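You operate a simulated robot arm through the tools that you are given. There is no shell and no other tool.

You are at the controls of a simulated robot arm. One attempt, no reset.

## Task
Clean the specks off the blue lead in the groove, push it home and check that it glows bright.
Fine: press the white cloth on the white jar, cloth back; lamp on for the check, off at the end; that lead stays in, the other leads on their rack. What is to be rubbed or washed off counts as gone when no trace of it is left.

It is judged by the outcome, as a careful person would: the job done as asked, and still so three seconds after it is handed in. It fails if anything else is knocked over, pushed out of place, dropped, spilled or broken. Flat cloth is picked up by pressing the open fingertips on it (5 to 10 N) and closing them slowly along it; thin cloth reads only 2 to 8 mm in the jaws.

## Robot
A 7-joint arm with a fingered hand, fixed in place. Base frame: the origin is on the floor under the middle of its stand, x ahead of it, y to its left, z up; the work surface is at about z = 0.76. Lengths are in m, angles in degrees, forces in N, time in s.
It reaches about 1.228 m from its shoulder. Its first joint turns from -115.0 to 115.0 degrees. Payload 5 kg.
Tool frame: the origin (TCP) lies between the finger pads and is the grasp point; the fingertips stand 0.032 m ahead of it; z points along the fingers, y is the line along which they close. The gripper opens to 0.16 m; its body begins 0.089 m behind the TCP. The gripper is a hand of 4 fingers: y runs from the thumb to the fingers, the wrist lies at [0, 0, -0.267] in the tool frame, and closing takes about 1.5 s.
Orientation is that of the tool frame in the base frame, as a unit quaternion [x, y, z, w]. With the fingers straight down and closing along the base's y, the tool's x points along the base's -x, its y along +y and its z along -z.

## Interface
- The arm moves only by the tool send_rows. Its argument "commands" is a list of rows, each a list of 7 numbers: the opening, from 0 (shut) to 1 (fully open), then the shift along the base's x, y, z in units of 200 mm (1.0 is 200 mm), then the turn, a rotation vector about the base's x, y, z in units of 60 degrees (1.0 is 60 degrees). In form: [[hand, tx, ty, tz, wx, wy, wz], ...]. A call has 1 to 20 rows; each row is the pose to reach, as a shift and turn from the pose commanded when the call began. A call with a number of a shift or a turn outside -1 to 1 is refused whole. A row lasts 0.2 s, in which the tool goes at most 0.05 m and 8.6 degrees; a call with a longer step from one row to the next is refused whole, and so is a gripper value outside its range. A pose out of reach is approached as far as the arm can. The call stops where the force on the tool passes 90 N (or 10 N more than at its start, if that is more) or the arm is blocked; 0.2 s more then pass. Each finger travels about 0.045 m/s and halts on what it meets, pressing with about 28 N; the grip force reading is that of the motor and also rises with nothing between the fingers. The clock runs only during rows and for 0.2 s after the last one: add rows that repeat a pose to give the fingers time. It gives the time, the measured TCP pose, the force on the tool (base axes), the opening and the grip force at its end, in the units of the frame above (readings bear some noise), with the torque about the TCP (base axes, N m) and any sound that the robot's microphone picked up.
- Cameras (640 x 400 px; columns grow to the right, rows downward): "scene" is fixed at [0.049, 0.4916, 1.3824]; the picture's right is [-0.68, -0.74, 0.00], its down [-0.25, 0.23, -0.94] and it looks along [0.69, -0.64, -0.34] (base axes); focal length 360 px, centre (320, 200). "wrist" rides on the gripper at [0.08, -0.004, -0.114] in the tool frame; the picture's right is [0.05, 1.00, 0.00], its down [-0.82, 0.04, -0.58] and it looks along [-0.58, 0.03, 0.82] (tool axes); focal length 265 px, centre (320, 200). There is no depth. A picture from a camera that has moved, and an enlarged one, comes with that camera's place and axes in the base frame and with its lens. The place of the scene camera against the robot may be out by one fixed shift of up to 0.012 m in any direction.
- camera(camera): a new picture of that camera. It takes no simulated time.
- lift_body(by): slides the trunk up (or, below 0, down) by that many m; the arm rides with it, the base frame stays. It gives what a move gives, with no picture.
- grasp_type(shape): the hand has 4 fingers and takes this shape, open, in about a second: jaw (thumb against the fingers, like two jaws); tri (thumb and two fingers); tip (a fingertip pinch); poke (one finger out to press); point (the index stretched); flat (the hand flat); cup (the hand cupped); fist (a fist). The gripper value then closes the fingers along that shape, each until it touches; the sizes above hold for jaw. It gives what a move gives, with no picture.
- enlarge(camera, box): a new picture of the part [left, top, right, bottom] of that camera's present view, enlarged. It takes no simulated time.
- sign_off(): hands the job in; it is judged then, once.

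Places have to be worked out from the pictures, the camera data and where the tool is seen. Open the gripper and draw the arm clear of the work before you hand the job in, unless the task says otherwise.

The tools are called after ">>>" as name(argument=value, ...) on one line, values as JSON. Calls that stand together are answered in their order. send_rows: Moves the arm, as the interface text tells. Its arguments: {"type":"object","properties":{"commands":{"type":"array"}},"required":["commands"]} The other tools are called the same way: lift_body (by) moves the trunk up or down; grasp_type (shape) gives the hand a shape; camera (camera) takes a picture; enlarge (camera, box) takes an enlarged picture of a part of a camera's view; sign_off () hands the job in.

At the start:

```text
time_s: 0.0
tcp_pos: [0.7019, -0.2045, 1.1222]
ee_rot: [0.001, 1.0, 0.0, -0.001]
force: [-0.5, -0.4, 0.6]
ft_torque: [-0.01, -0.01, -0.01]
opening: 0.1599
finger_force: 0.0
shape: jaw
trunk travel left (down, up): [-0.65, 0.34]
```

scene: 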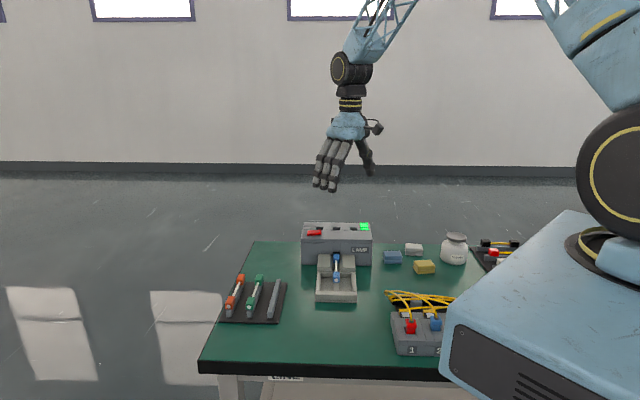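
wrist: 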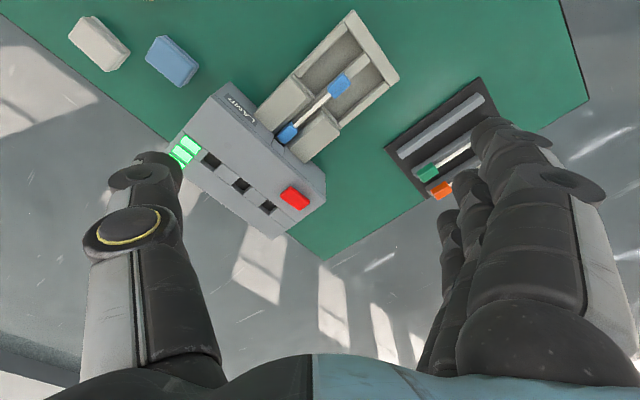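

I start by looking closely at the scene to learn what stands where.

>>> enlarge(camera="scene", box=[280, 210, 400, 310])

>>> enlarge(camera="scene", box=[370, 220, 530, 360])

>>> enlarge(camera="scene", box=[200, 240, 320, 380])

>>> enlarge(camera="wrist", box=[160, 0, 420, 240])

```text
4.00 times, centred on (340, 260) of scene
camera zoom: at [0.049, 0.4916, 1.3824], right [-0.68, -0.74, 0.0], down [-0.25, 0.23, -0.94], along [0.69, -0.64, -0.34], focal length 1442 px, centre (240, -40)
```

zoom: 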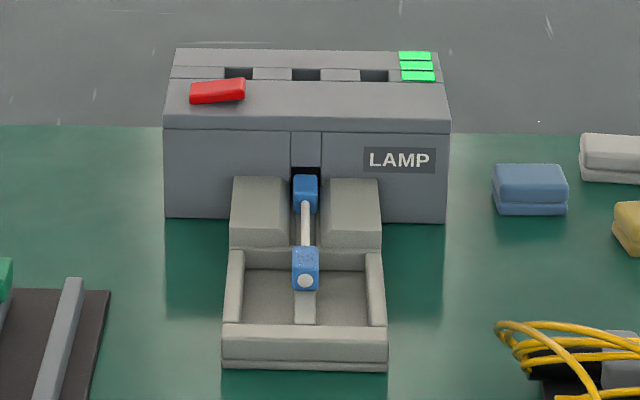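

```text
2.86 times, centred on (450, 290) of scene
camera zoom: at [0.049, 0.4916, 1.3824], right [-0.68, -0.74, 0.0], down [-0.25, 0.23, -0.94], along [0.69, -0.64, -0.34], focal length 1030 px, centre (-51, -57)
```

zoom: 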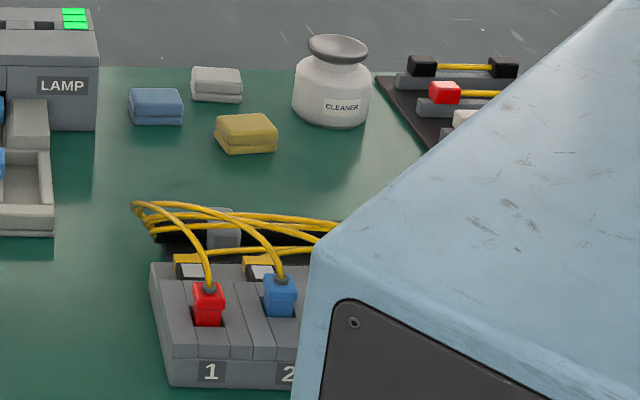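

```text
2.86 times, centred on (260, 310) of scene
camera zoom: at [0.049, 0.4916, 1.3824], right [-0.68, -0.74, 0.0], down [-0.25, 0.23, -0.94], along [0.69, -0.64, -0.34], focal length 1030 px, centre (491, -114)
```

zoom: 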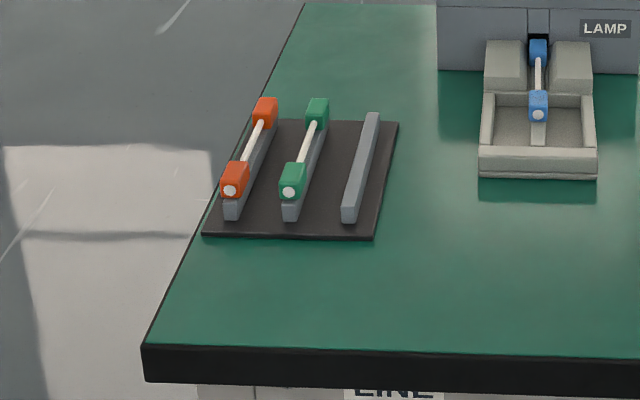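

```text
1.67 times, centred on (290, 120) of wrist
camera zoom: at [0.622, -0.209, 1.2366], right [-0.05, 1.0, 0.0], down [0.82, 0.04, 0.58], along [0.58, 0.03, -0.82], focal length 442 px, centre (370, 333)
```

zoom: 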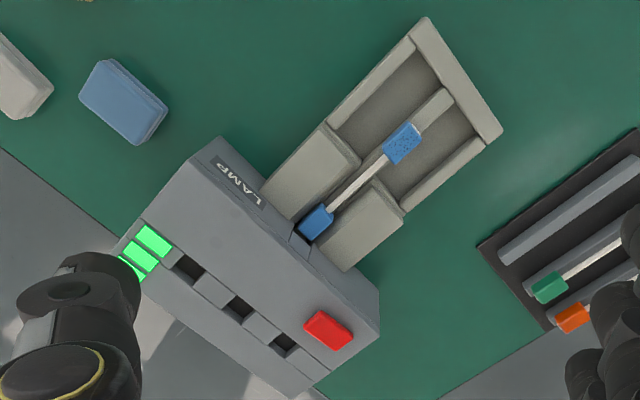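

The outer blue plug of the lead, near (0.71, -0.18), shows dark specks. The lamp has a red switch on top and the white cloth sits near (0.67, -0.535), with the jar near (0.54, -0.59). I move lower and back to get a closer wrist view of the lead and lamp.

>>> send_rows(commands=[[1, -0.12, 0, -0.15, 0, 0, 0], [1, -0.24, 0, -0.3, 0, 0, 0], [1, -0.36, 0, -0.45, 0, 0, 0], [1, -0.48, 0, -0.6, 0, 0, 0], [1, -0.48, 0, -0.6, 0, 0, 0]])

>>> camera(camera="wrist")

```text
time_s: 1.2
tcp_pos: [0.6041, -0.2077, 1.0017]
ee_rot: [0.0, 1.0, 0.0, 0.0]
force: [-1.6, 0.1, 0.0]
ft_torque: [0.01, -0.02, 0.01]
opening: 0.1599
finger_force: 0.1
shape: jaw
trunk travel left (down, up): [-0.65, 0.34]
```

```text
taken
camera wrist: at [0.5241, -0.2111, 1.1148], right [-0.05, 1.0, 0.0], down [0.82, 0.04, 0.58], along [0.58, 0.03, -0.82], focal length 265 px, centre (320, 200)
```

wrist: 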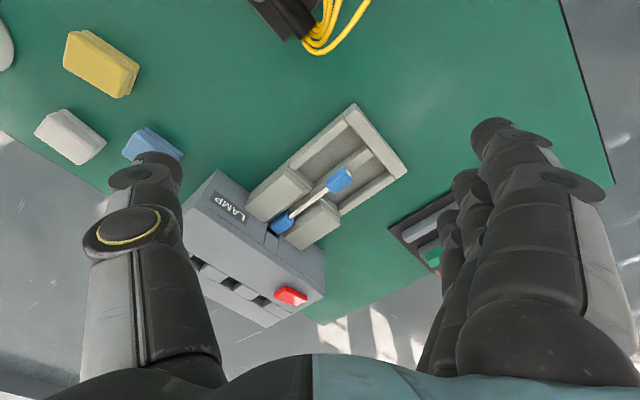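

>>> enlarge(camera="wrist", box=[230, 100, 410, 260])

>>> enlarge(camera="wrist", box=[180, 190, 340, 330])

>>> enlarge(camera="wrist", box=[0, 10, 200, 180])

```text
2.50 times, centred on (320, 180) of wrist
camera zoom: at [0.5241, -0.2111, 1.1148], right [-0.05, 1.0, 0.0], down [0.82, 0.04, 0.58], along [0.58, 0.03, -0.82], focal length 664 px, centre (320, 250)
```

zoom: 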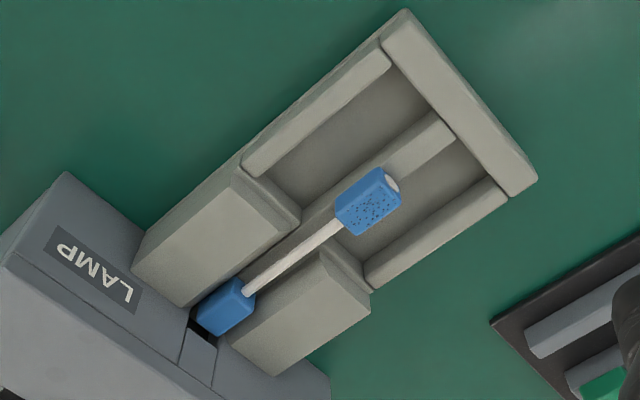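

```text
2.86 times, centred on (260, 260) of wrist
camera zoom: at [0.5241, -0.2111, 1.1148], right [-0.05, 1.0, 0.0], down [0.82, 0.04, 0.58], along [0.58, 0.03, -0.82], focal length 758 px, centre (491, 29)
```

zoom: 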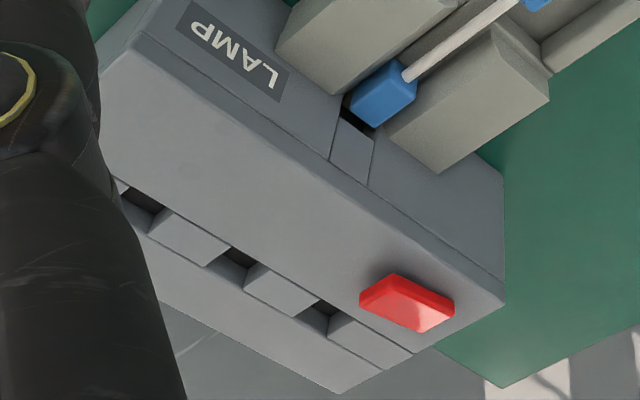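

```text
2.35 times, centred on (100, 95) of wrist
camera zoom: at [0.5241, -0.2111, 1.1148], right [-0.05, 1.0, 0.0], down [0.82, 0.04, 0.58], along [0.58, 0.03, -0.82], focal length 624 px, centre (838, 447)
```

zoom: 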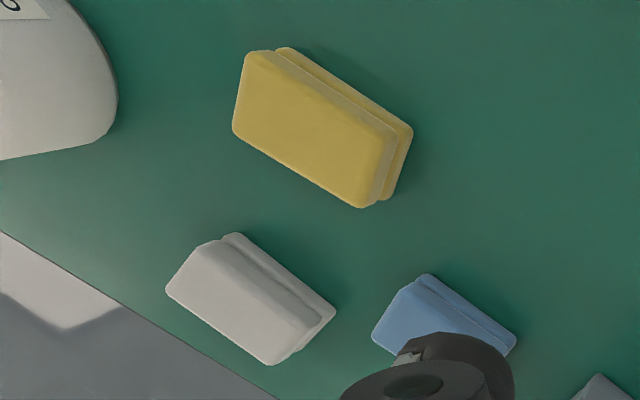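

The wrist view shows specks on the top and sides of the outer plug only. I now move over toward the cloths and the jar to see them properly from z = 1.0.

>>> send_rows(commands=[[1, -0.05, -0.2, 0, 0, 0, 0], [1, -0.1, -0.4, 0, 0, 0, 0], [1, -0.15, -0.6, 0, 0, 0, 0], [1, -0.2, -0.8, 0, 0, 0, 0], [1, -0.2, -1.0, 0, 0, 0, 0]])

>>> send_rows(commands=[[1, -0.05, -0.2, 0, 0, 0, 0], [1, -0.1, -0.4, 0, 0, 0, 0], [1, -0.2, -0.6, 0, 0, 0, 0], [1, -0.2, -0.66, 0, 0, 0, 0], [1, -0.2, -0.66, 0, 0, 0, 0]])

>>> camera(camera="wrist")

>>> camera(camera="scene")

```text
time_s: 2.4
tcp_pos: [0.5662, -0.4031, 1.002]
ee_rot: [0.001, 1.0, 0.001, 0.0]
force: [0.2, -0.3, -0.9]
ft_torque: [0.02, 0.04, 0.0]
opening: 0.1599
finger_force: 0.2
shape: jaw
trunk travel left (down, up): [-0.65, 0.34]
```

```text
time_s: 3.6
tcp_pos: [0.5258, -0.5387, 1.0029]
ee_rot: [0.0, 1.0, 0.0, 0.0]
force: [0.1, -0.5, 0.2]
ft_torque: [0.0, 0.01, 0.01]
opening: 0.1602
finger_force: 0.1
shape: jaw
trunk travel left (down, up): [-0.65, 0.34]
```

```text
taken
camera wrist: at [0.4459, -0.5421, 1.1168], right [-0.05, 1.0, 0.0], down [0.82, 0.04, 0.58], along [0.58, 0.03, -0.82], focal length 265 px, centre (320, 200)
```

wrist: 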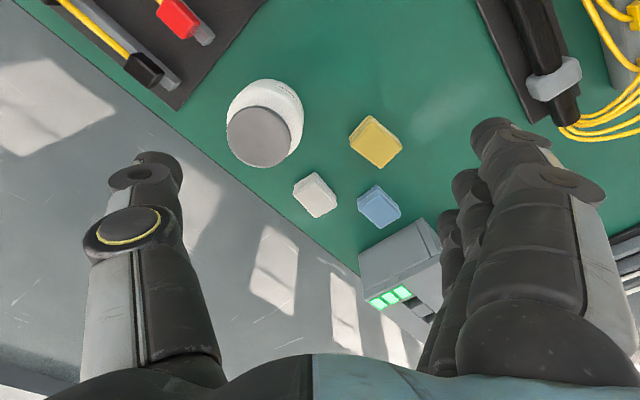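

```text
taken
```

scene: 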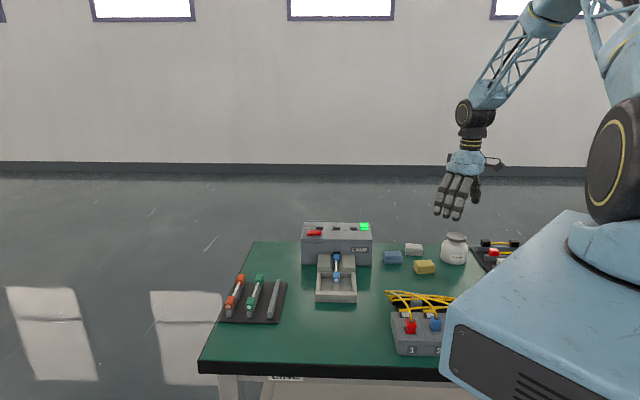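

>>> enlarge(camera="wrist", box=[220, 70, 420, 240])

>>> enlarge(camera="wrist", box=[340, 200, 460, 320])

>>> enlarge(camera="scene", box=[420, 210, 530, 280])

```text
2.35 times, centred on (320, 155) of wrist
camera zoom: at [0.4459, -0.5421, 1.1168], right [-0.05, 1.0, 0.0], down [0.82, 0.04, 0.58], along [0.58, 0.03, -0.82], focal length 624 px, centre (320, 306)
```

zoom: 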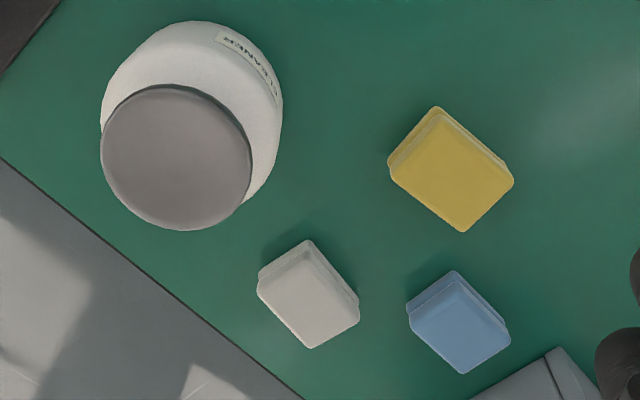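

```text
3.33 times, centred on (400, 260) of wrist
camera zoom: at [0.4459, -0.5421, 1.1168], right [-0.05, 1.0, 0.0], down [0.82, 0.04, 0.58], along [0.58, 0.03, -0.82], focal length 885 px, centre (53, 0)
```

zoom: 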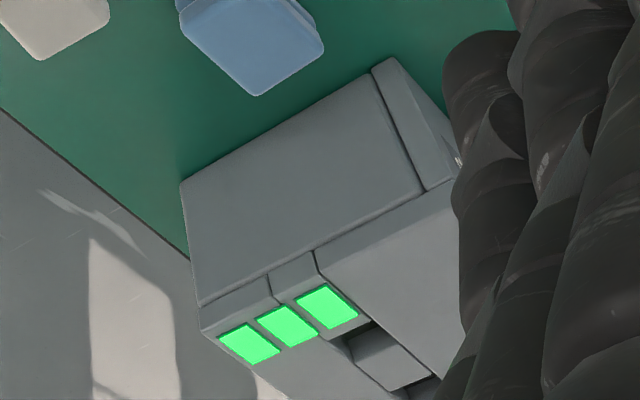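

```text
5.71 times, centred on (475, 245) of scene
camera zoom: at [0.049, 0.4916, 1.3824], right [-0.68, -0.74, 0.0], down [-0.25, 0.23, -0.94], along [0.69, -0.64, -0.34], focal length 2060 px, centre (-566, -57)
```

zoom: 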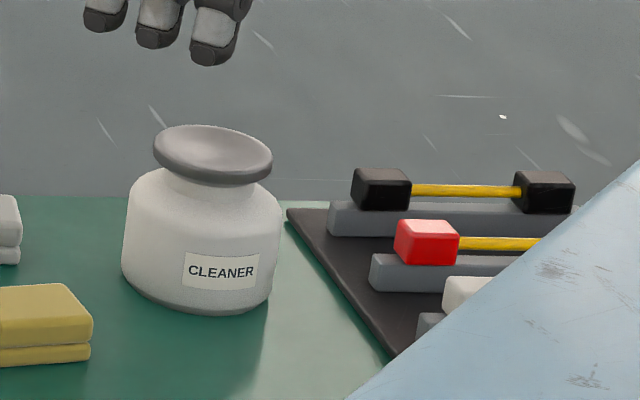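

The jar has a dished gray top, and the three pads (white, blue, yellow) are folded cloths lying diagonally. I zoom further to measure the white cloth's corners and the jar's rim.

>>> enlarge(camera="wrist", box=[280, 160, 360, 230])

>>> enlarge(camera="wrist", box=[215, 70, 315, 175])

>>> enlarge(camera="scene", box=[375, 225, 445, 285])

```text
5.71 times, centred on (320, 195) of wrist
camera zoom: at [0.4459, -0.5421, 1.1168], right [-0.05, 1.0, 0.0], down [0.82, 0.04, 0.58], along [0.58, 0.03, -0.82], focal length 1517 px, centre (320, 229)
```

zoom: 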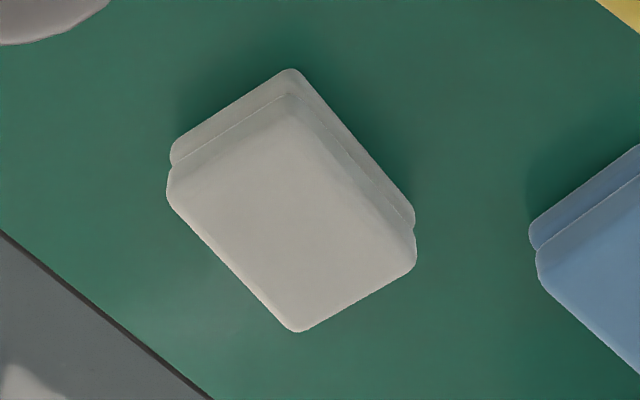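

```text
3.81 times, centred on (265, 122) of wrist
camera zoom: at [0.4459, -0.5421, 1.1168], right [-0.05, 1.0, 0.0], down [0.82, 0.04, 0.58], along [0.58, 0.03, -0.82], focal length 1011 px, centre (530, 495)
```

zoom: 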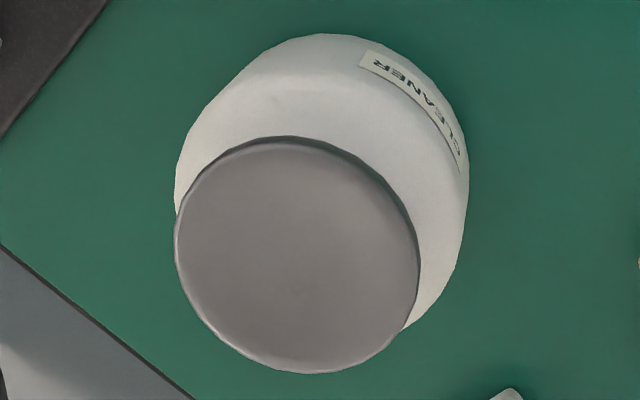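

```text
6.67 times, centred on (410, 255) of scene
camera zoom: at [0.049, 0.4916, 1.3824], right [-0.68, -0.74, 0.0], down [-0.25, 0.23, -0.94], along [0.69, -0.64, -0.34], focal length 2403 px, centre (-280, -167)
```

zoom: 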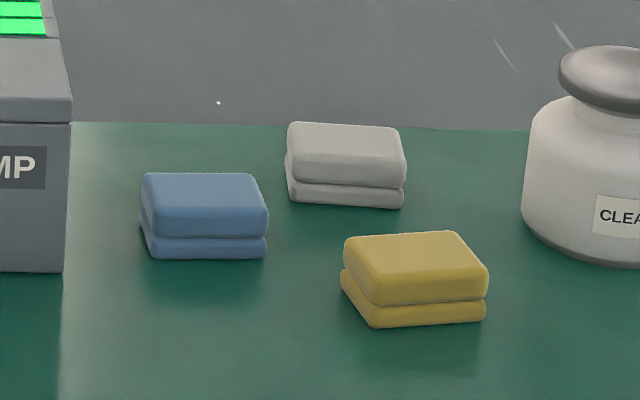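

From the zoom, the white cloth's top centre is near (0.677, -0.537), its long side about 58 mm at 40° from x, 42 mm across and about 28 mm high. The jar's dish is near (0.555, -0.60) at z of about 0.85. I move above the cloth, turn the hand 40° so it closes across the short side, and part-close it to about 0.09.

>>> send_rows(commands=[[0.9, 0.13, 0, 0, 0, 0, 0.133], [0.8, 0.26, 0, 0, 0, 0, 0.267], [0.7, 0.39, 0, 0, 0, 0, 0.4], [0.6, 0.52, 0, 0, 0, 0, 0.533], [0.56, 0.65, 0, 0, 0, 0, 0.667], [0.56, 0.756, 0.008, 0, 0, 0, 0.667], [0.56, 0.756, 0.008, -0.2, 0, 0, 0.667], [0.56, 0.756, 0.008, -0.25, 0, 0, 0.667], [0.56, 0.756, 0.008, -0.25, 0, 0, 0.667]])

>>> camera(camera="wrist")

>>> enlarge(camera="scene", box=[360, 150, 520, 280])

```text
time_s: 5.6
tcp_pos: [0.6762, -0.5314, 0.9538]
ee_rot: [-0.341, 0.94, 0.001, 0.0]
force: [0.2, -1.1, -0.1]
ft_torque: [-0.01, -0.02, 0.0]
opening: 0.09
finger_force: 0.1
shape: jaw
trunk travel left (down, up): [-0.65, 0.34]
```

```text
taken
camera wrist: at [0.6178, -0.5871, 1.0684], right [-0.68, 0.73, 0.0], down [0.6, 0.56, 0.58], along [0.42, 0.39, -0.82], focal length 265 px, centre (320, 200)
```

wrist: 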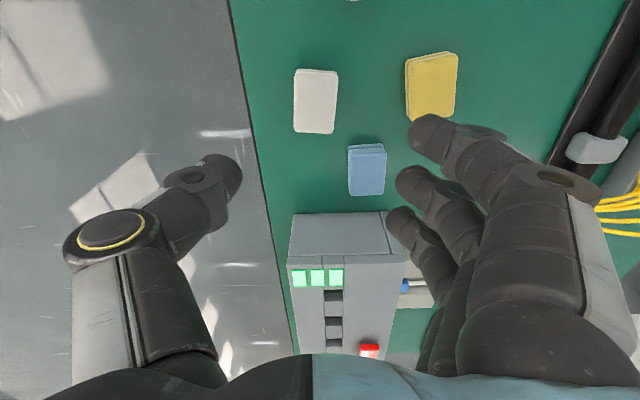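

```text
3.08 times, centred on (440, 215) of scene
camera zoom: at [0.049, 0.4916, 1.3824], right [-0.68, -0.74, 0.0], down [-0.25, 0.23, -0.94], along [0.69, -0.64, -0.34], focal length 1109 px, centre (-49, 154)
```

zoom: 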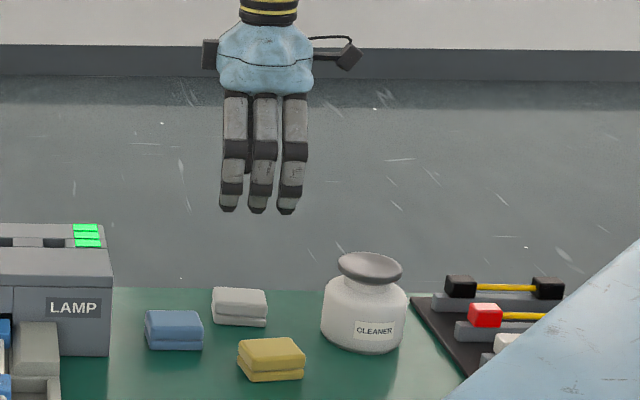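

The hand is turned and the cloth sits almost straight below it. I zoom in to refine alignment before going down.

>>> enlarge(camera="wrist", box=[260, 50, 380, 150])

```text
4.00 times, centred on (320, 100) of wrist
camera zoom: at [0.6178, -0.5871, 1.0684], right [-0.68, 0.73, 0.0], down [0.6, 0.56, 0.58], along [0.42, 0.39, -0.82], focal length 1062 px, centre (320, 600)
```

zoom: 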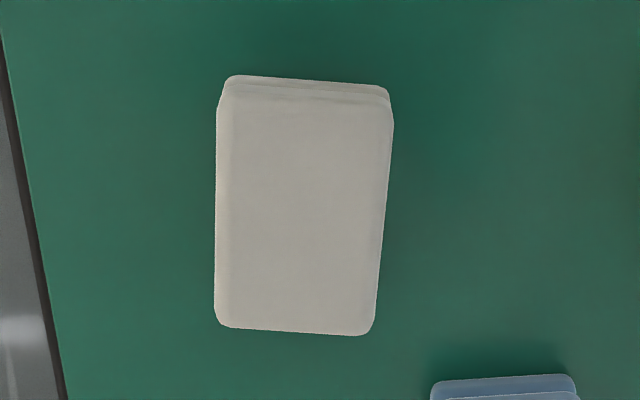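

The cloth measures about 58 x 43 mm, aligned with the hand, offset only about (1, -5) mm from under the TCP. I descend to about 10 mm fingertip height, slowing near the bottom.

>>> send_rows(commands=[[0.56, 0.007, -0.026, 0, 0, 0, 0], [0.56, 0.007, -0.026, -0.2, 0, 0, 0], [0.56, 0.007, -0.026, -0.4, 0, 0, 0], [0.56, 0.007, -0.026, -0.55, 0, 0, 0], [0.56, 0.007, -0.026, -0.65, 0, 0, 0], [0.56, 0.007, -0.026, -0.65, 0, 0, 0]])

>>> camera(camera="wrist")

>>> enlarge(camera="scene", box=[360, 180, 480, 280])

```text
time_s: 7.0
tcp_pos: [0.6759, -0.5386, 0.8221]
ee_rot: [-0.342, 0.94, 0.0, 0.0]
force: [0.3, -0.2, -0.6]
ft_torque: [-0.01, 0.01, -0.01]
opening: 0.0901
finger_force: 0.1
shape: jaw
trunk travel left (down, up): [-0.65, 0.34]
```

```text
taken
camera wrist: at [0.6185, -0.593, 0.9367], right [-0.68, 0.73, 0.0], down [0.6, 0.56, 0.58], along [0.42, 0.39, -0.82], focal length 265 px, centre (320, 200)
```

wrist: 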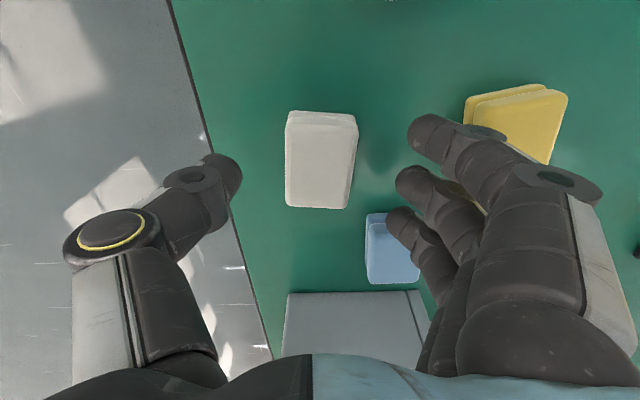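

```text
4.00 times, centred on (420, 230) of scene
camera zoom: at [0.049, 0.4916, 1.3824], right [-0.68, -0.74, 0.0], down [-0.25, 0.23, -0.94], along [0.69, -0.64, -0.34], focal length 1442 px, centre (-80, 80)
```

zoom: 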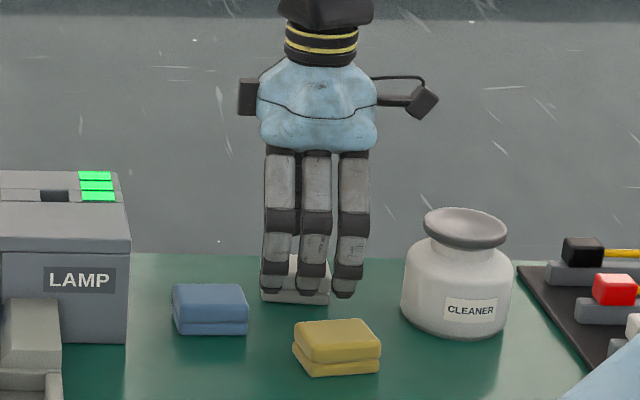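

The hand straddles the cloth with clearance to the blue and yellow ones. I go the last 20 mm down and close slowly.

>>> send_rows(commands=[[0.56, 0, 0, -0.05, 0, 0, 0], [0.56, 0, 0, -0.1, 0, 0, 0], [0.5, 0, 0, -0.1, 0, 0, 0], [0.44, 0, 0, -0.1, 0, 0, 0], [0.38, 0, 0, -0.1, 0, 0, 0], [0.32, 0, 0, -0.1, 0, 0, 0], [0.26, 0, 0, -0.1, 0, 0, 0], [0.2, 0, 0, -0.1, 0, 0, 0], [0.15, 0, 0, -0.1, 0, 0, 0], [0.15, 0, 0, -0.1, 0, 0, 0], [0.15, 0, 0, -0.1, 0, 0, 0]])

>>> camera(camera="wrist")

>>> enlarge(camera="scene", box=[360, 180, 480, 280])

```text
time_s: 9.4
tcp_pos: [0.6764, -0.5412, 0.8021]
ee_rot: [-0.342, 0.94, 0.0, 0.0]
force: [0.2, -0.3, -0.6]
ft_torque: [0.01, 0.01, 0.01]
opening: 0.0377
finger_force: 28.0
shape: jaw
trunk travel left (down, up): [-0.65, 0.34]
```

```text
taken
camera wrist: at [0.619, -0.5953, 0.916], right [-0.68, 0.73, 0.0], down [0.6, 0.56, 0.58], along [0.42, 0.39, -0.82], focal length 265 px, centre (320, 200)
```

wrist: 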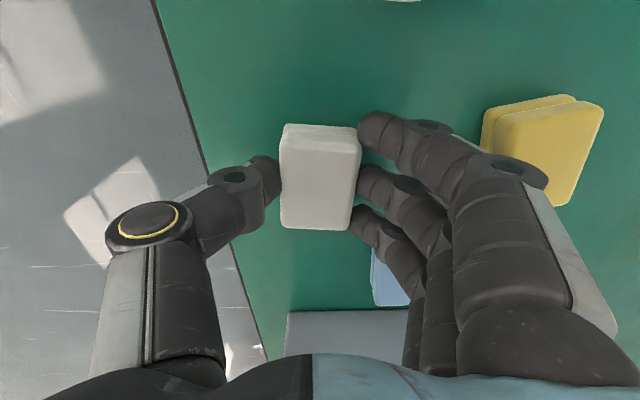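

```text
4.00 times, centred on (420, 230) of scene
camera zoom: at [0.049, 0.4916, 1.3824], right [-0.68, -0.74, 0.0], down [-0.25, 0.23, -0.94], along [0.69, -0.64, -0.34], focal length 1442 px, centre (-80, 80)
```

zoom: 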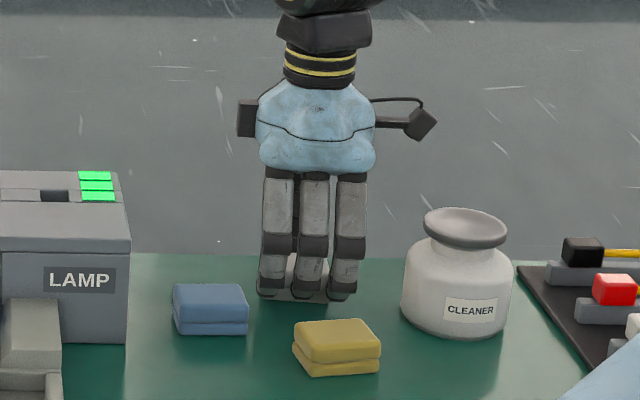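

The fingers halted at 38 mm with 28 N on the cloth. I lift it 12 cm and look to see whether it hangs firmly.

>>> send_rows(commands=[[0.1, 0, 0, 0.05, 0, 0, 0], [0.1, 0, 0, 0.15, 0, 0, 0], [0.1, 0, 0, 0.35, 0, 0, 0], [0.1, 0, 0, 0.55, 0, 0, 0], [0.1, 0, 0, 0.65, 0, 0, 0], [0.1, 0, 0, 0.65, 0, 0, 0]])

>>> camera(camera="wrist")

>>> enlarge(camera="scene", box=[360, 150, 480, 260])

```text
time_s: 10.8
tcp_pos: [0.6811, -0.5407, 0.9351]
ee_rot: [-0.342, 0.94, 0.0, 0.0]
force: [-0.7, -0.1, 0.6]
ft_torque: [0.02, 0.03, 0.0]
opening: 0.038
finger_force: 27.4
shape: jaw
trunk travel left (down, up): [-0.65, 0.34]
```

```text
taken
camera wrist: at [0.6232, -0.5952, 1.0482], right [-0.68, 0.73, 0.0], down [0.6, 0.56, 0.58], along [0.42, 0.39, -0.82], focal length 265 px, centre (320, 200)
```

wrist: 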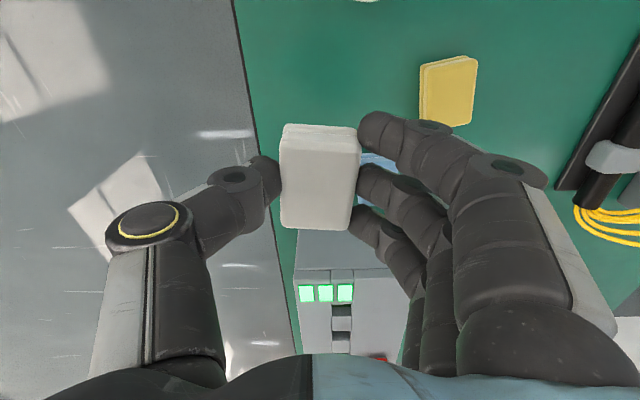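

```text
3.64 times, centred on (420, 205) of scene
camera zoom: at [0.049, 0.4916, 1.3824], right [-0.68, -0.74, 0.0], down [-0.25, 0.23, -0.94], along [0.69, -0.64, -0.34], focal length 1311 px, centre (-44, 182)
```

zoom: 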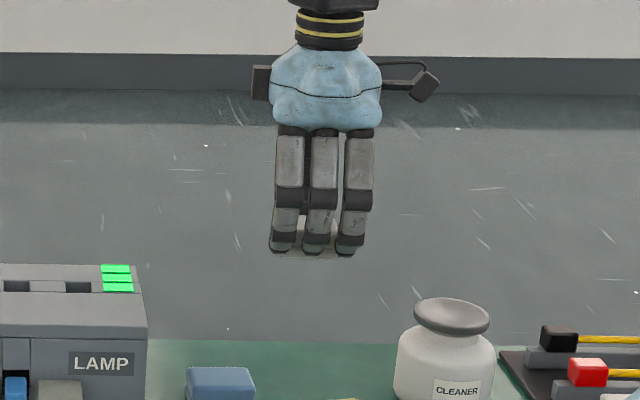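

The cloth is held firmly by thumb and fingers. I move above the jar at a height from which the dish shows just beyond the cloth, to check alignment.

>>> send_rows(commands=[[0.1, 0, 0, 0.2, 0, 0, 0], [0.1, -0.1, -0.05, 0.4, 0, 0, 0], [0.1, -0.3, -0.15, 0.5, 0, 0, 0], [0.1, -0.45, -0.22, 0.59, 0, 0, 0], [0.1, -0.6175, -0.3, 0.59, 0, 0, 0], [0.1, -0.6175, -0.3, 0.59, 0, 0, 0]])

>>> camera(camera="wrist")

>>> enlarge(camera="scene", box=[390, 120, 520, 270])

```text
time_s: 12.2
tcp_pos: [0.5563, -0.5999, 1.0515]
ee_rot: [-0.342, 0.94, 0.0, -0.001]
force: [0.1, 0.8, 0.0]
ft_torque: [-0.03, 0.0, 0.02]
opening: 0.038
finger_force: 27.6
shape: jaw
trunk travel left (down, up): [-0.65, 0.34]
```

```text
taken
camera wrist: at [0.4985, -0.6539, 1.1663], right [-0.68, 0.73, 0.0], down [0.6, 0.56, 0.58], along [0.42, 0.39, -0.82], focal length 265 px, centre (320, 200)
```

wrist: 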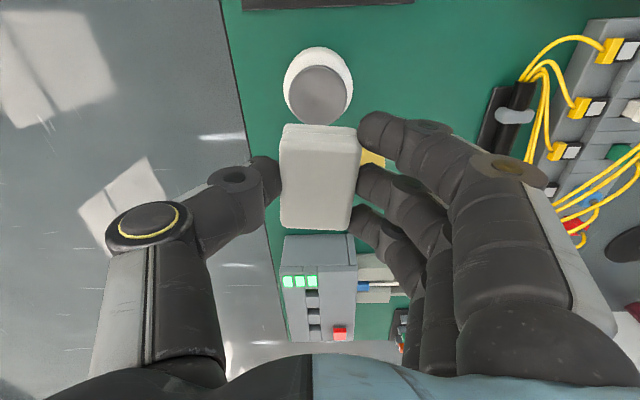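

```text
2.67 times, centred on (455, 195) of scene
camera zoom: at [0.049, 0.4916, 1.3824], right [-0.68, -0.74, 0.0], down [-0.25, 0.23, -0.94], along [0.69, -0.64, -0.34], focal length 961 px, centre (-40, 213)
```

zoom: 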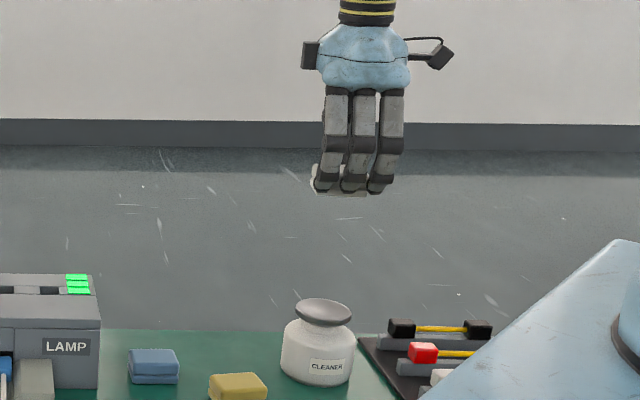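

I zoom in on the dish to find the offset exactly.

>>> enlarge(camera="wrist", box=[270, 40, 370, 130])

>>> enlarge(camera="wrist", box=[240, 100, 400, 240])

```text
4.44 times, centred on (320, 85) of wrist
camera zoom: at [0.4985, -0.6539, 1.1663], right [-0.68, 0.73, 0.0], down [0.6, 0.56, 0.58], along [0.42, 0.39, -0.82], focal length 1180 px, centre (320, 711)
```

zoom: 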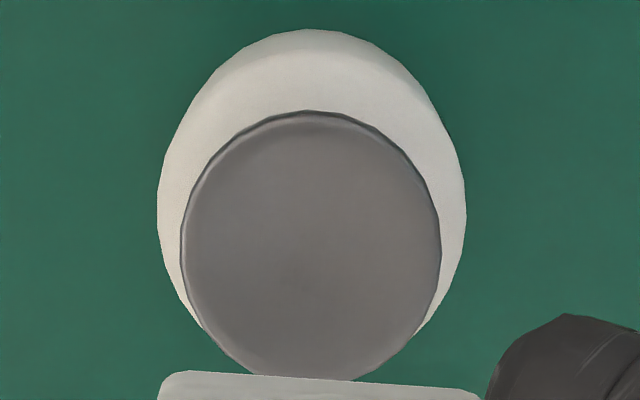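

```text
2.86 times, centred on (320, 170) of wrist
camera zoom: at [0.4985, -0.6539, 1.1663], right [-0.68, 0.73, 0.0], down [0.6, 0.56, 0.58], along [0.42, 0.39, -0.82], focal length 758 px, centre (320, 286)
```

zoom: 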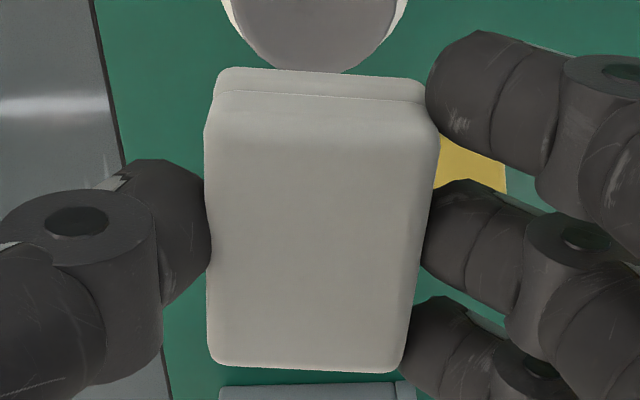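

The dish centre is only about (4, 6) mm off from the cloth centre. I correct that and descend to just above the rim (TCP z about 0.90).

>>> send_rows(commands=[[0.1, -0.02, -0.03, -0.2, 0, 0, 0], [0.1, -0.02, -0.03, -0.4, 0, 0, 0], [0.1, -0.02, -0.03, -0.6, 0, 0, 0], [0.1, -0.02, -0.03, -0.7, 0, 0, 0], [0.1, -0.02, -0.03, -0.74, 0, 0, 0], [0.1, -0.02, -0.03, -0.74, 0, 0, 0]])

>>> enlarge(camera="scene", box=[410, 190, 500, 280])

>>> camera(camera="wrist")

```text
time_s: 13.6
tcp_pos: [0.5504, -0.6051, 0.9009]
ee_rot: [-0.341, 0.94, 0.0, 0.0]
force: [0.0, -0.6, -0.6]
ft_torque: [0.04, -0.01, 0.0]
opening: 0.0379
finger_force: 28.2
shape: jaw
trunk travel left (down, up): [-0.65, 0.34]
```

```text
4.44 times, centred on (455, 235) of scene
camera zoom: at [0.049, 0.4916, 1.3824], right [-0.68, -0.74, 0.0], down [-0.25, 0.23, -0.94], along [0.69, -0.64, -0.34], focal length 1602 px, centre (-280, 44)
```

zoom: 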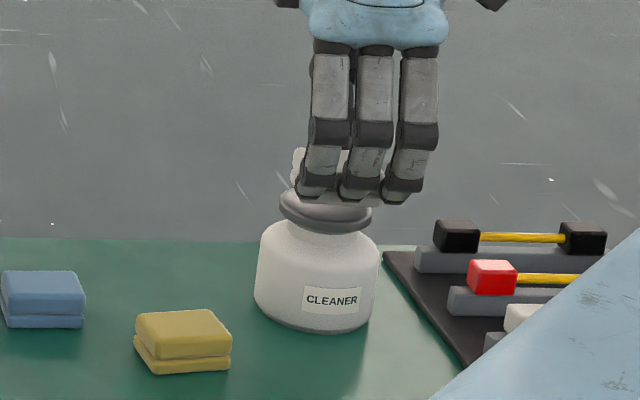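

```text
taken
camera wrist: at [0.4924, -0.6594, 1.0157], right [-0.68, 0.73, 0.0], down [0.6, 0.56, 0.58], along [0.42, 0.39, -0.82], focal length 265 px, centre (320, 200)
```

wrist: 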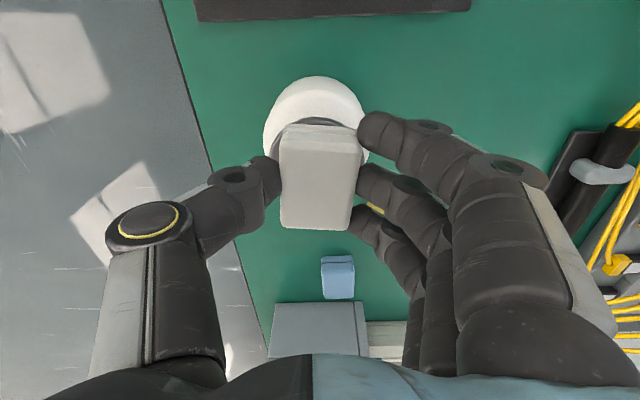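

The cloth is over the dish and the fingertips clear the rim. I shift slightly to centre and lower in small steps, watching the vertical force.

>>> send_rows(commands=[[0.1, 0.012, 0.01, -0.01, 0, 0, 0], [0.1, 0.012, 0.01, -0.02, 0, 0, 0], [0.1, 0.012, 0.01, -0.02, 0, 0, 0]])

>>> send_rows(commands=[[0.1, 0, 0, -0.01, 0, 0, 0], [0.1, 0, 0, -0.02, 0, 0, 0], [0.1, 0, 0, -0.02, 0, 0, 0]])

```text
time_s: 14.4
tcp_pos: [0.5527, -0.6022, 0.8983]
ee_rot: [-0.342, 0.94, 0.0, 0.0]
force: [0.7, 0.4, -0.3]
ft_torque: [-0.02, 0.03, 0.03]
opening: 0.038
finger_force: 28.1
shape: jaw
trunk travel left (down, up): [-0.65, 0.34]
```

```text
time_s: 15.2
tcp_pos: [0.5538, -0.6041, 0.8939]
ee_rot: [-0.342, 0.94, 0.0, 0.0]
force: [0.3, 0.7, -0.3]
ft_torque: [-0.01, 0.0, 0.01]
opening: 0.038
finger_force: 28.1
shape: jaw
trunk travel left (down, up): [-0.65, 0.34]
```

No contact yet at TCP z 0.894. I continue down in small steps.

>>> send_rows(commands=[[0.1, 0, 0, -0.01, 0, 0, 0], [0.1, 0, 0, -0.015, 0, 0, 0], [0.1, 0, 0, -0.015, 0, 0, 0]])

>>> send_rows(commands=[[0.1, 0, 0, -0.01, 0, 0, 0], [0.1, 0, 0, -0.015, 0, 0, 0], [0.1, 0, 0, -0.015, 0, 0, 0]])

```text
time_s: 16.0
tcp_pos: [0.5522, -0.6046, 0.8927]
ee_rot: [-0.341, 0.94, -0.001, 0.0]
force: [0.2, 0.0, 12.3]
ft_torque: [0.09, 0.0, -0.02]
opening: 0.0381
finger_force: 27.9
shape: jaw
trunk travel left (down, up): [-0.65, 0.34]
```

```text
time_s: 16.8
tcp_pos: [0.5537, -0.6047, 0.8916]
ee_rot: [-0.342, 0.94, -0.001, 0.0]
force: [1.4, -1.4, 34.2]
ft_torque: [-0.02, -0.04, -0.06]
opening: 0.0394
finger_force: 28.1
shape: jaw
trunk travel left (down, up): [-0.65, 0.34]
```

Pressing now at 34 N, which is plenty; I look, then lift off the jar.

>>> camera(camera="wrist")

>>> enlarge(camera="scene", box=[410, 190, 500, 280])

>>> send_rows(commands=[[0.1, 0, 0, 0.015, 0, 0, 0], [0.1, 0, 0, 0.05, 0, 0, 0], [0.1, 0, 0, 0.15, 0, 0, 0], [0.1, 0, 0, 0.35, 0, 0, 0], [0.1, 0, 0, 0.5, 0, 0, 0], [0.1, 0, 0, 0.5, 0, 0, 0]])

>>> camera(camera="wrist")

>>> enlarge(camera="scene", box=[400, 150, 520, 280])

```text
taken
camera wrist: at [0.4942, -0.6585, 1.0056], right [-0.68, 0.73, 0.0], down [0.6, 0.56, 0.58], along [0.42, 0.39, -0.82], focal length 265 px, centre (320, 200)
```

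wrist: 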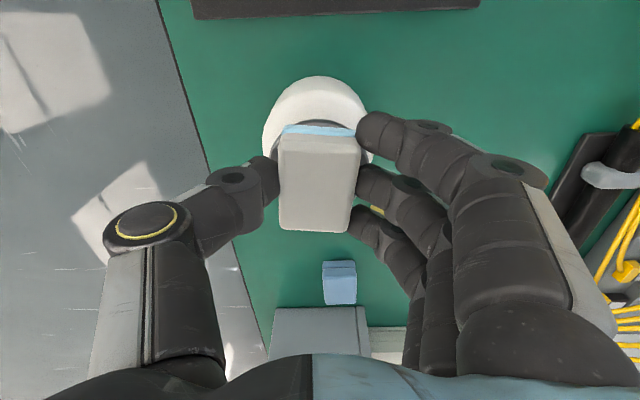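

```text
4.44 times, centred on (455, 235) of scene
camera zoom: at [0.049, 0.4916, 1.3824], right [-0.68, -0.74, 0.0], down [-0.25, 0.23, -0.94], along [0.69, -0.64, -0.34], focal length 1602 px, centre (-280, 44)
```

zoom: 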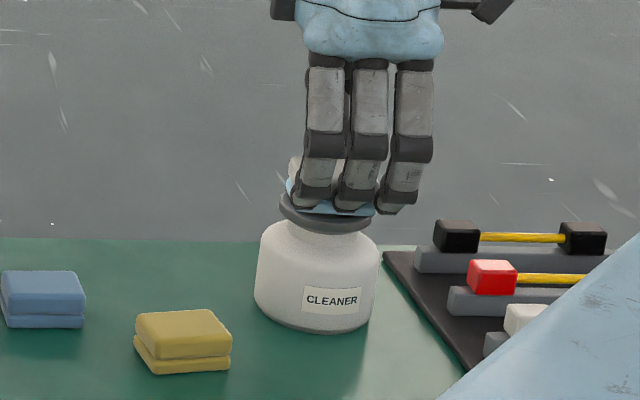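

```text
time_s: 18.2
tcp_pos: [0.5521, -0.6058, 0.9867]
ee_rot: [-0.343, 0.939, 0.001, 0.0]
force: [-1.1, 0.0, -1.2]
ft_torque: [0.04, 0.03, -0.01]
opening: 0.039
finger_force: 28.1
shape: jaw
trunk travel left (down, up): [-0.65, 0.34]
```

```text
taken
camera wrist: at [0.4952, -0.6599, 1.1014], right [-0.68, 0.73, 0.0], down [0.6, 0.56, 0.58], along [0.42, 0.39, -0.82], focal length 265 px, centre (320, 200)
```

wrist: 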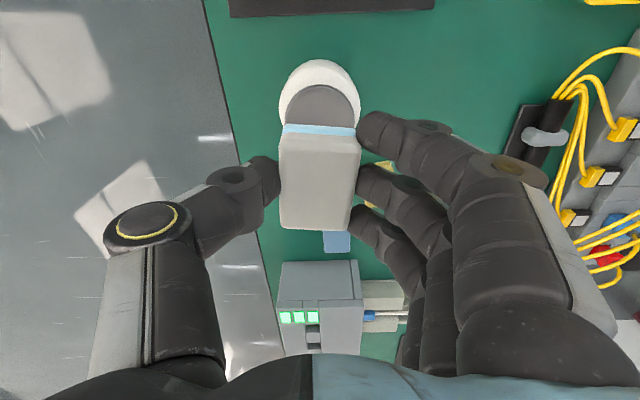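

```text
3.08 times, centred on (460, 215) of scene
camera zoom: at [0.049, 0.4916, 1.3824], right [-0.68, -0.74, 0.0], down [-0.25, 0.23, -0.94], along [0.69, -0.64, -0.34], focal length 1109 px, centre (-111, 154)
```

zoom: 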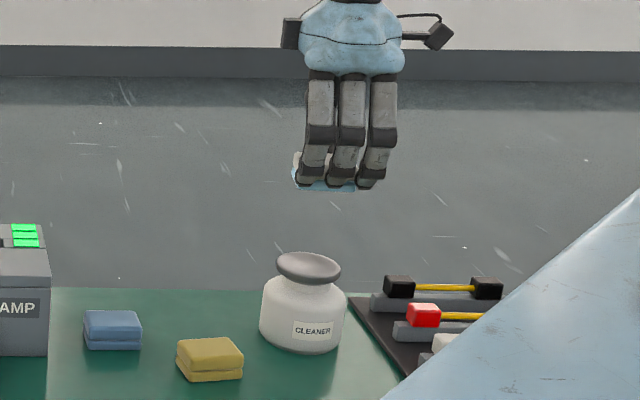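

The cloth's lower layer has turned light blue, so it is wet with cleaner, and the jar stayed put. Now I carry it at z of about 0.99 toward the lead in three straight moves.

>>> send_rows(commands=[[0.1, 0.06, 0.15, 0, 0, 0, 0], [0.1, 0.12, 0.3, 0, 0, 0, 0], [0.1, 0.18, 0.45, 0, 0, 0, 0], [0.1, 0.24, 0.6, 0, 0, 0, 0], [0.1, 0.3, 0.75, 0, 0, 0, 0]])

>>> send_rows(commands=[[0.1, 0.06, 0.15, 0, 0, 0, 0], [0.1, 0.12, 0.3, 0, 0, 0, 0], [0.1, 0.18, 0.45, 0, 0, 0, 0], [0.1, 0.24, 0.6, 0, 0, 0, 0], [0.1, 0.3, 0.75, 0, 0, 0, 0]])

>>> send_rows(commands=[[0.1, 0.06, 0.15, 0, 0, 0, 0], [0.1, 0.12, 0.3, 0, 0, 0, 0], [0.1, 0.18, 0.45, 0, 0, 0, 0], [0.1, 0.24, 0.6, 0, 0, 0, 0], [0.1, 0.288, 0.726, 0, 0, 0, 0], [0.1, 0.288, 0.726, 0, 0, 0, 0]])

>>> camera(camera="wrist")

>>> camera(camera="scene")

```text
time_s: 19.4
tcp_pos: [0.6135, -0.4536, 0.991]
ee_rot: [-0.342, 0.94, 0.0, 0.0]
force: [0.7, -0.6, 0.4]
ft_torque: [-0.01, 0.01, 0.01]
opening: 0.039
finger_force: 28.8
shape: jaw
trunk travel left (down, up): [-0.65, 0.34]
```

```text
time_s: 20.6
tcp_pos: [0.6713, -0.3053, 0.9904]
ee_rot: [-0.342, 0.94, 0.0, -0.001]
force: [-0.6, -0.4, -1.3]
ft_torque: [-0.01, 0.02, -0.02]
opening: 0.0392
finger_force: 28.0
shape: jaw
trunk travel left (down, up): [-0.65, 0.34]
```

```text
time_s: 22.0
tcp_pos: [0.7284, -0.16, 0.9892]
ee_rot: [-0.342, 0.94, -0.001, 0.0]
force: [0.2, -0.4, 1.7]
ft_torque: [-0.03, -0.02, 0.0]
opening: 0.039
finger_force: 27.6
shape: jaw
trunk travel left (down, up): [-0.65, 0.34]
```

```text
taken
camera wrist: at [0.6694, -0.2155, 1.1033], right [-0.68, 0.73, 0.0], down [0.6, 0.56, 0.58], along [0.42, 0.39, -0.82], focal length 265 px, centre (320, 200)
```

wrist: 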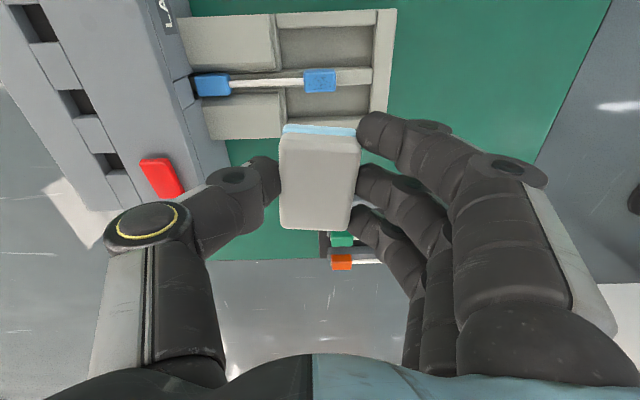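

```text
taken
```

scene: 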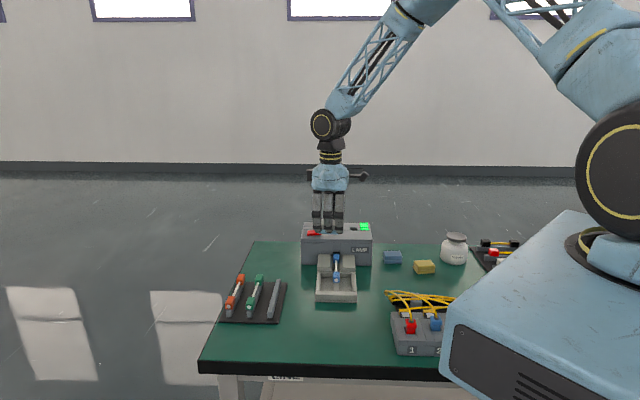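

>>> enlarge(camera="wrist", box=[170, 10, 410, 150])

>>> enlarge(camera="wrist", box=[270, 50, 370, 115])

>>> enlarge(camera="scene", box=[300, 240, 375, 305])

```text
2.67 times, centred on (290, 80) of wrist
camera zoom: at [0.6694, -0.2155, 1.1033], right [-0.68, 0.73, 0.0], down [0.6, 0.56, 0.58], along [0.42, 0.39, -0.82], focal length 708 px, centre (400, 520)
```

zoom: 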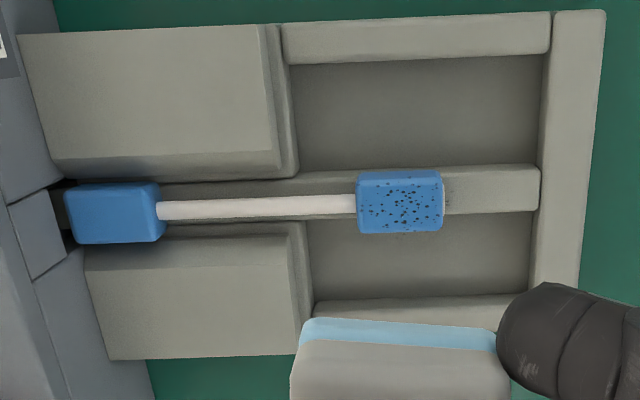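

```text
6.15 times, centred on (320, 82) of wrist
camera zoom: at [0.6694, -0.2155, 1.1033], right [-0.68, 0.73, 0.0], down [0.6, 0.56, 0.58], along [0.42, 0.39, -0.82], focal length 1633 px, centre (320, 923)
```

zoom: 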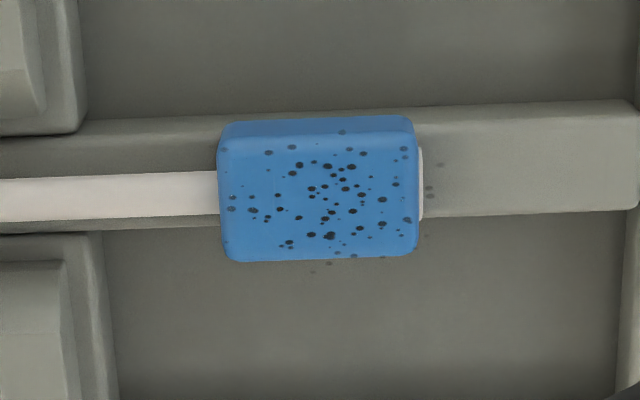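

```text
6.15 times, centred on (338, 272) of scene
camera zoom: at [0.049, 0.4916, 1.3824], right [-0.68, -0.74, 0.0], down [-0.25, 0.23, -0.94], along [0.69, -0.64, -0.34], focal length 2218 px, centre (212, -246)
```

zoom: 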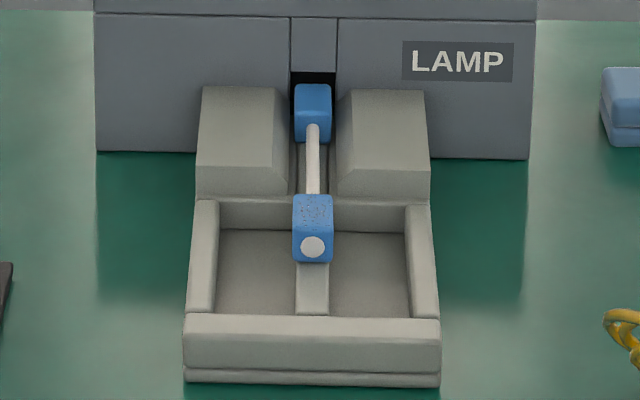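

All specks sit on the top face of the outer plug, which is about 33 x 20 mm; the lead axis points along (-0.707, 0.707), and I judge the plug's centre near (0.714, -0.174). I turn 5° more to line up with it and lower the cloth to some 10 mm above the plug.

>>> send_rows(commands=[[0.1, -0.03, -0.03, 0, 0, 0, 0.04], [0.1, -0.0925, -0.083, -0.1, 0, 0, 0.0833], [0.1, -0.0925, -0.083, -0.3, 0, 0, 0.0833], [0.1, -0.0925, -0.083, -0.5, 0, 0, 0.0833], [0.1, -0.0925, -0.083, -0.56, 0, 0, 0.0833], [0.1, -0.0925, -0.083, -0.56, 0, 0, 0.0833]])

>>> camera(camera="wrist")

>>> enlarge(camera="scene", box=[290, 180, 390, 310])

```text
time_s: 23.4
tcp_pos: [0.7123, -0.1775, 0.8748]
ee_rot: [-0.383, 0.924, 0.0, 0.0]
force: [-0.1, 0.1, -0.9]
ft_torque: [-0.01, -0.01, -0.01]
opening: 0.0389
finger_force: 27.6
shape: jaw
trunk travel left (down, up): [-0.65, 0.34]
```

```text
taken
camera wrist: at [0.659, -0.2365, 0.9892], right [-0.74, 0.67, 0.0], down [0.55, 0.61, 0.58], along [0.39, 0.43, -0.82], focal length 265 px, centre (320, 200)
```

wrist: 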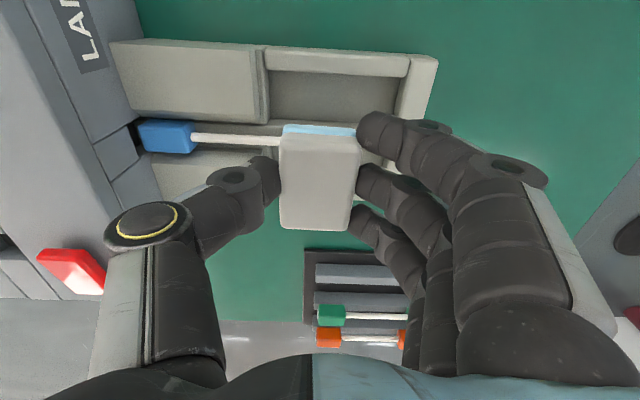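

```text
3.08 times, centred on (340, 245) of scene
camera zoom: at [0.049, 0.4916, 1.3824], right [-0.68, -0.74, 0.0], down [-0.25, 0.23, -0.94], along [0.69, -0.64, -0.34], focal length 1109 px, centre (258, 62)
```

zoom: 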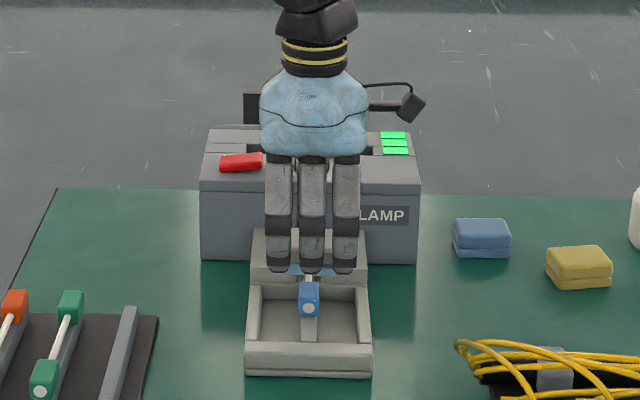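

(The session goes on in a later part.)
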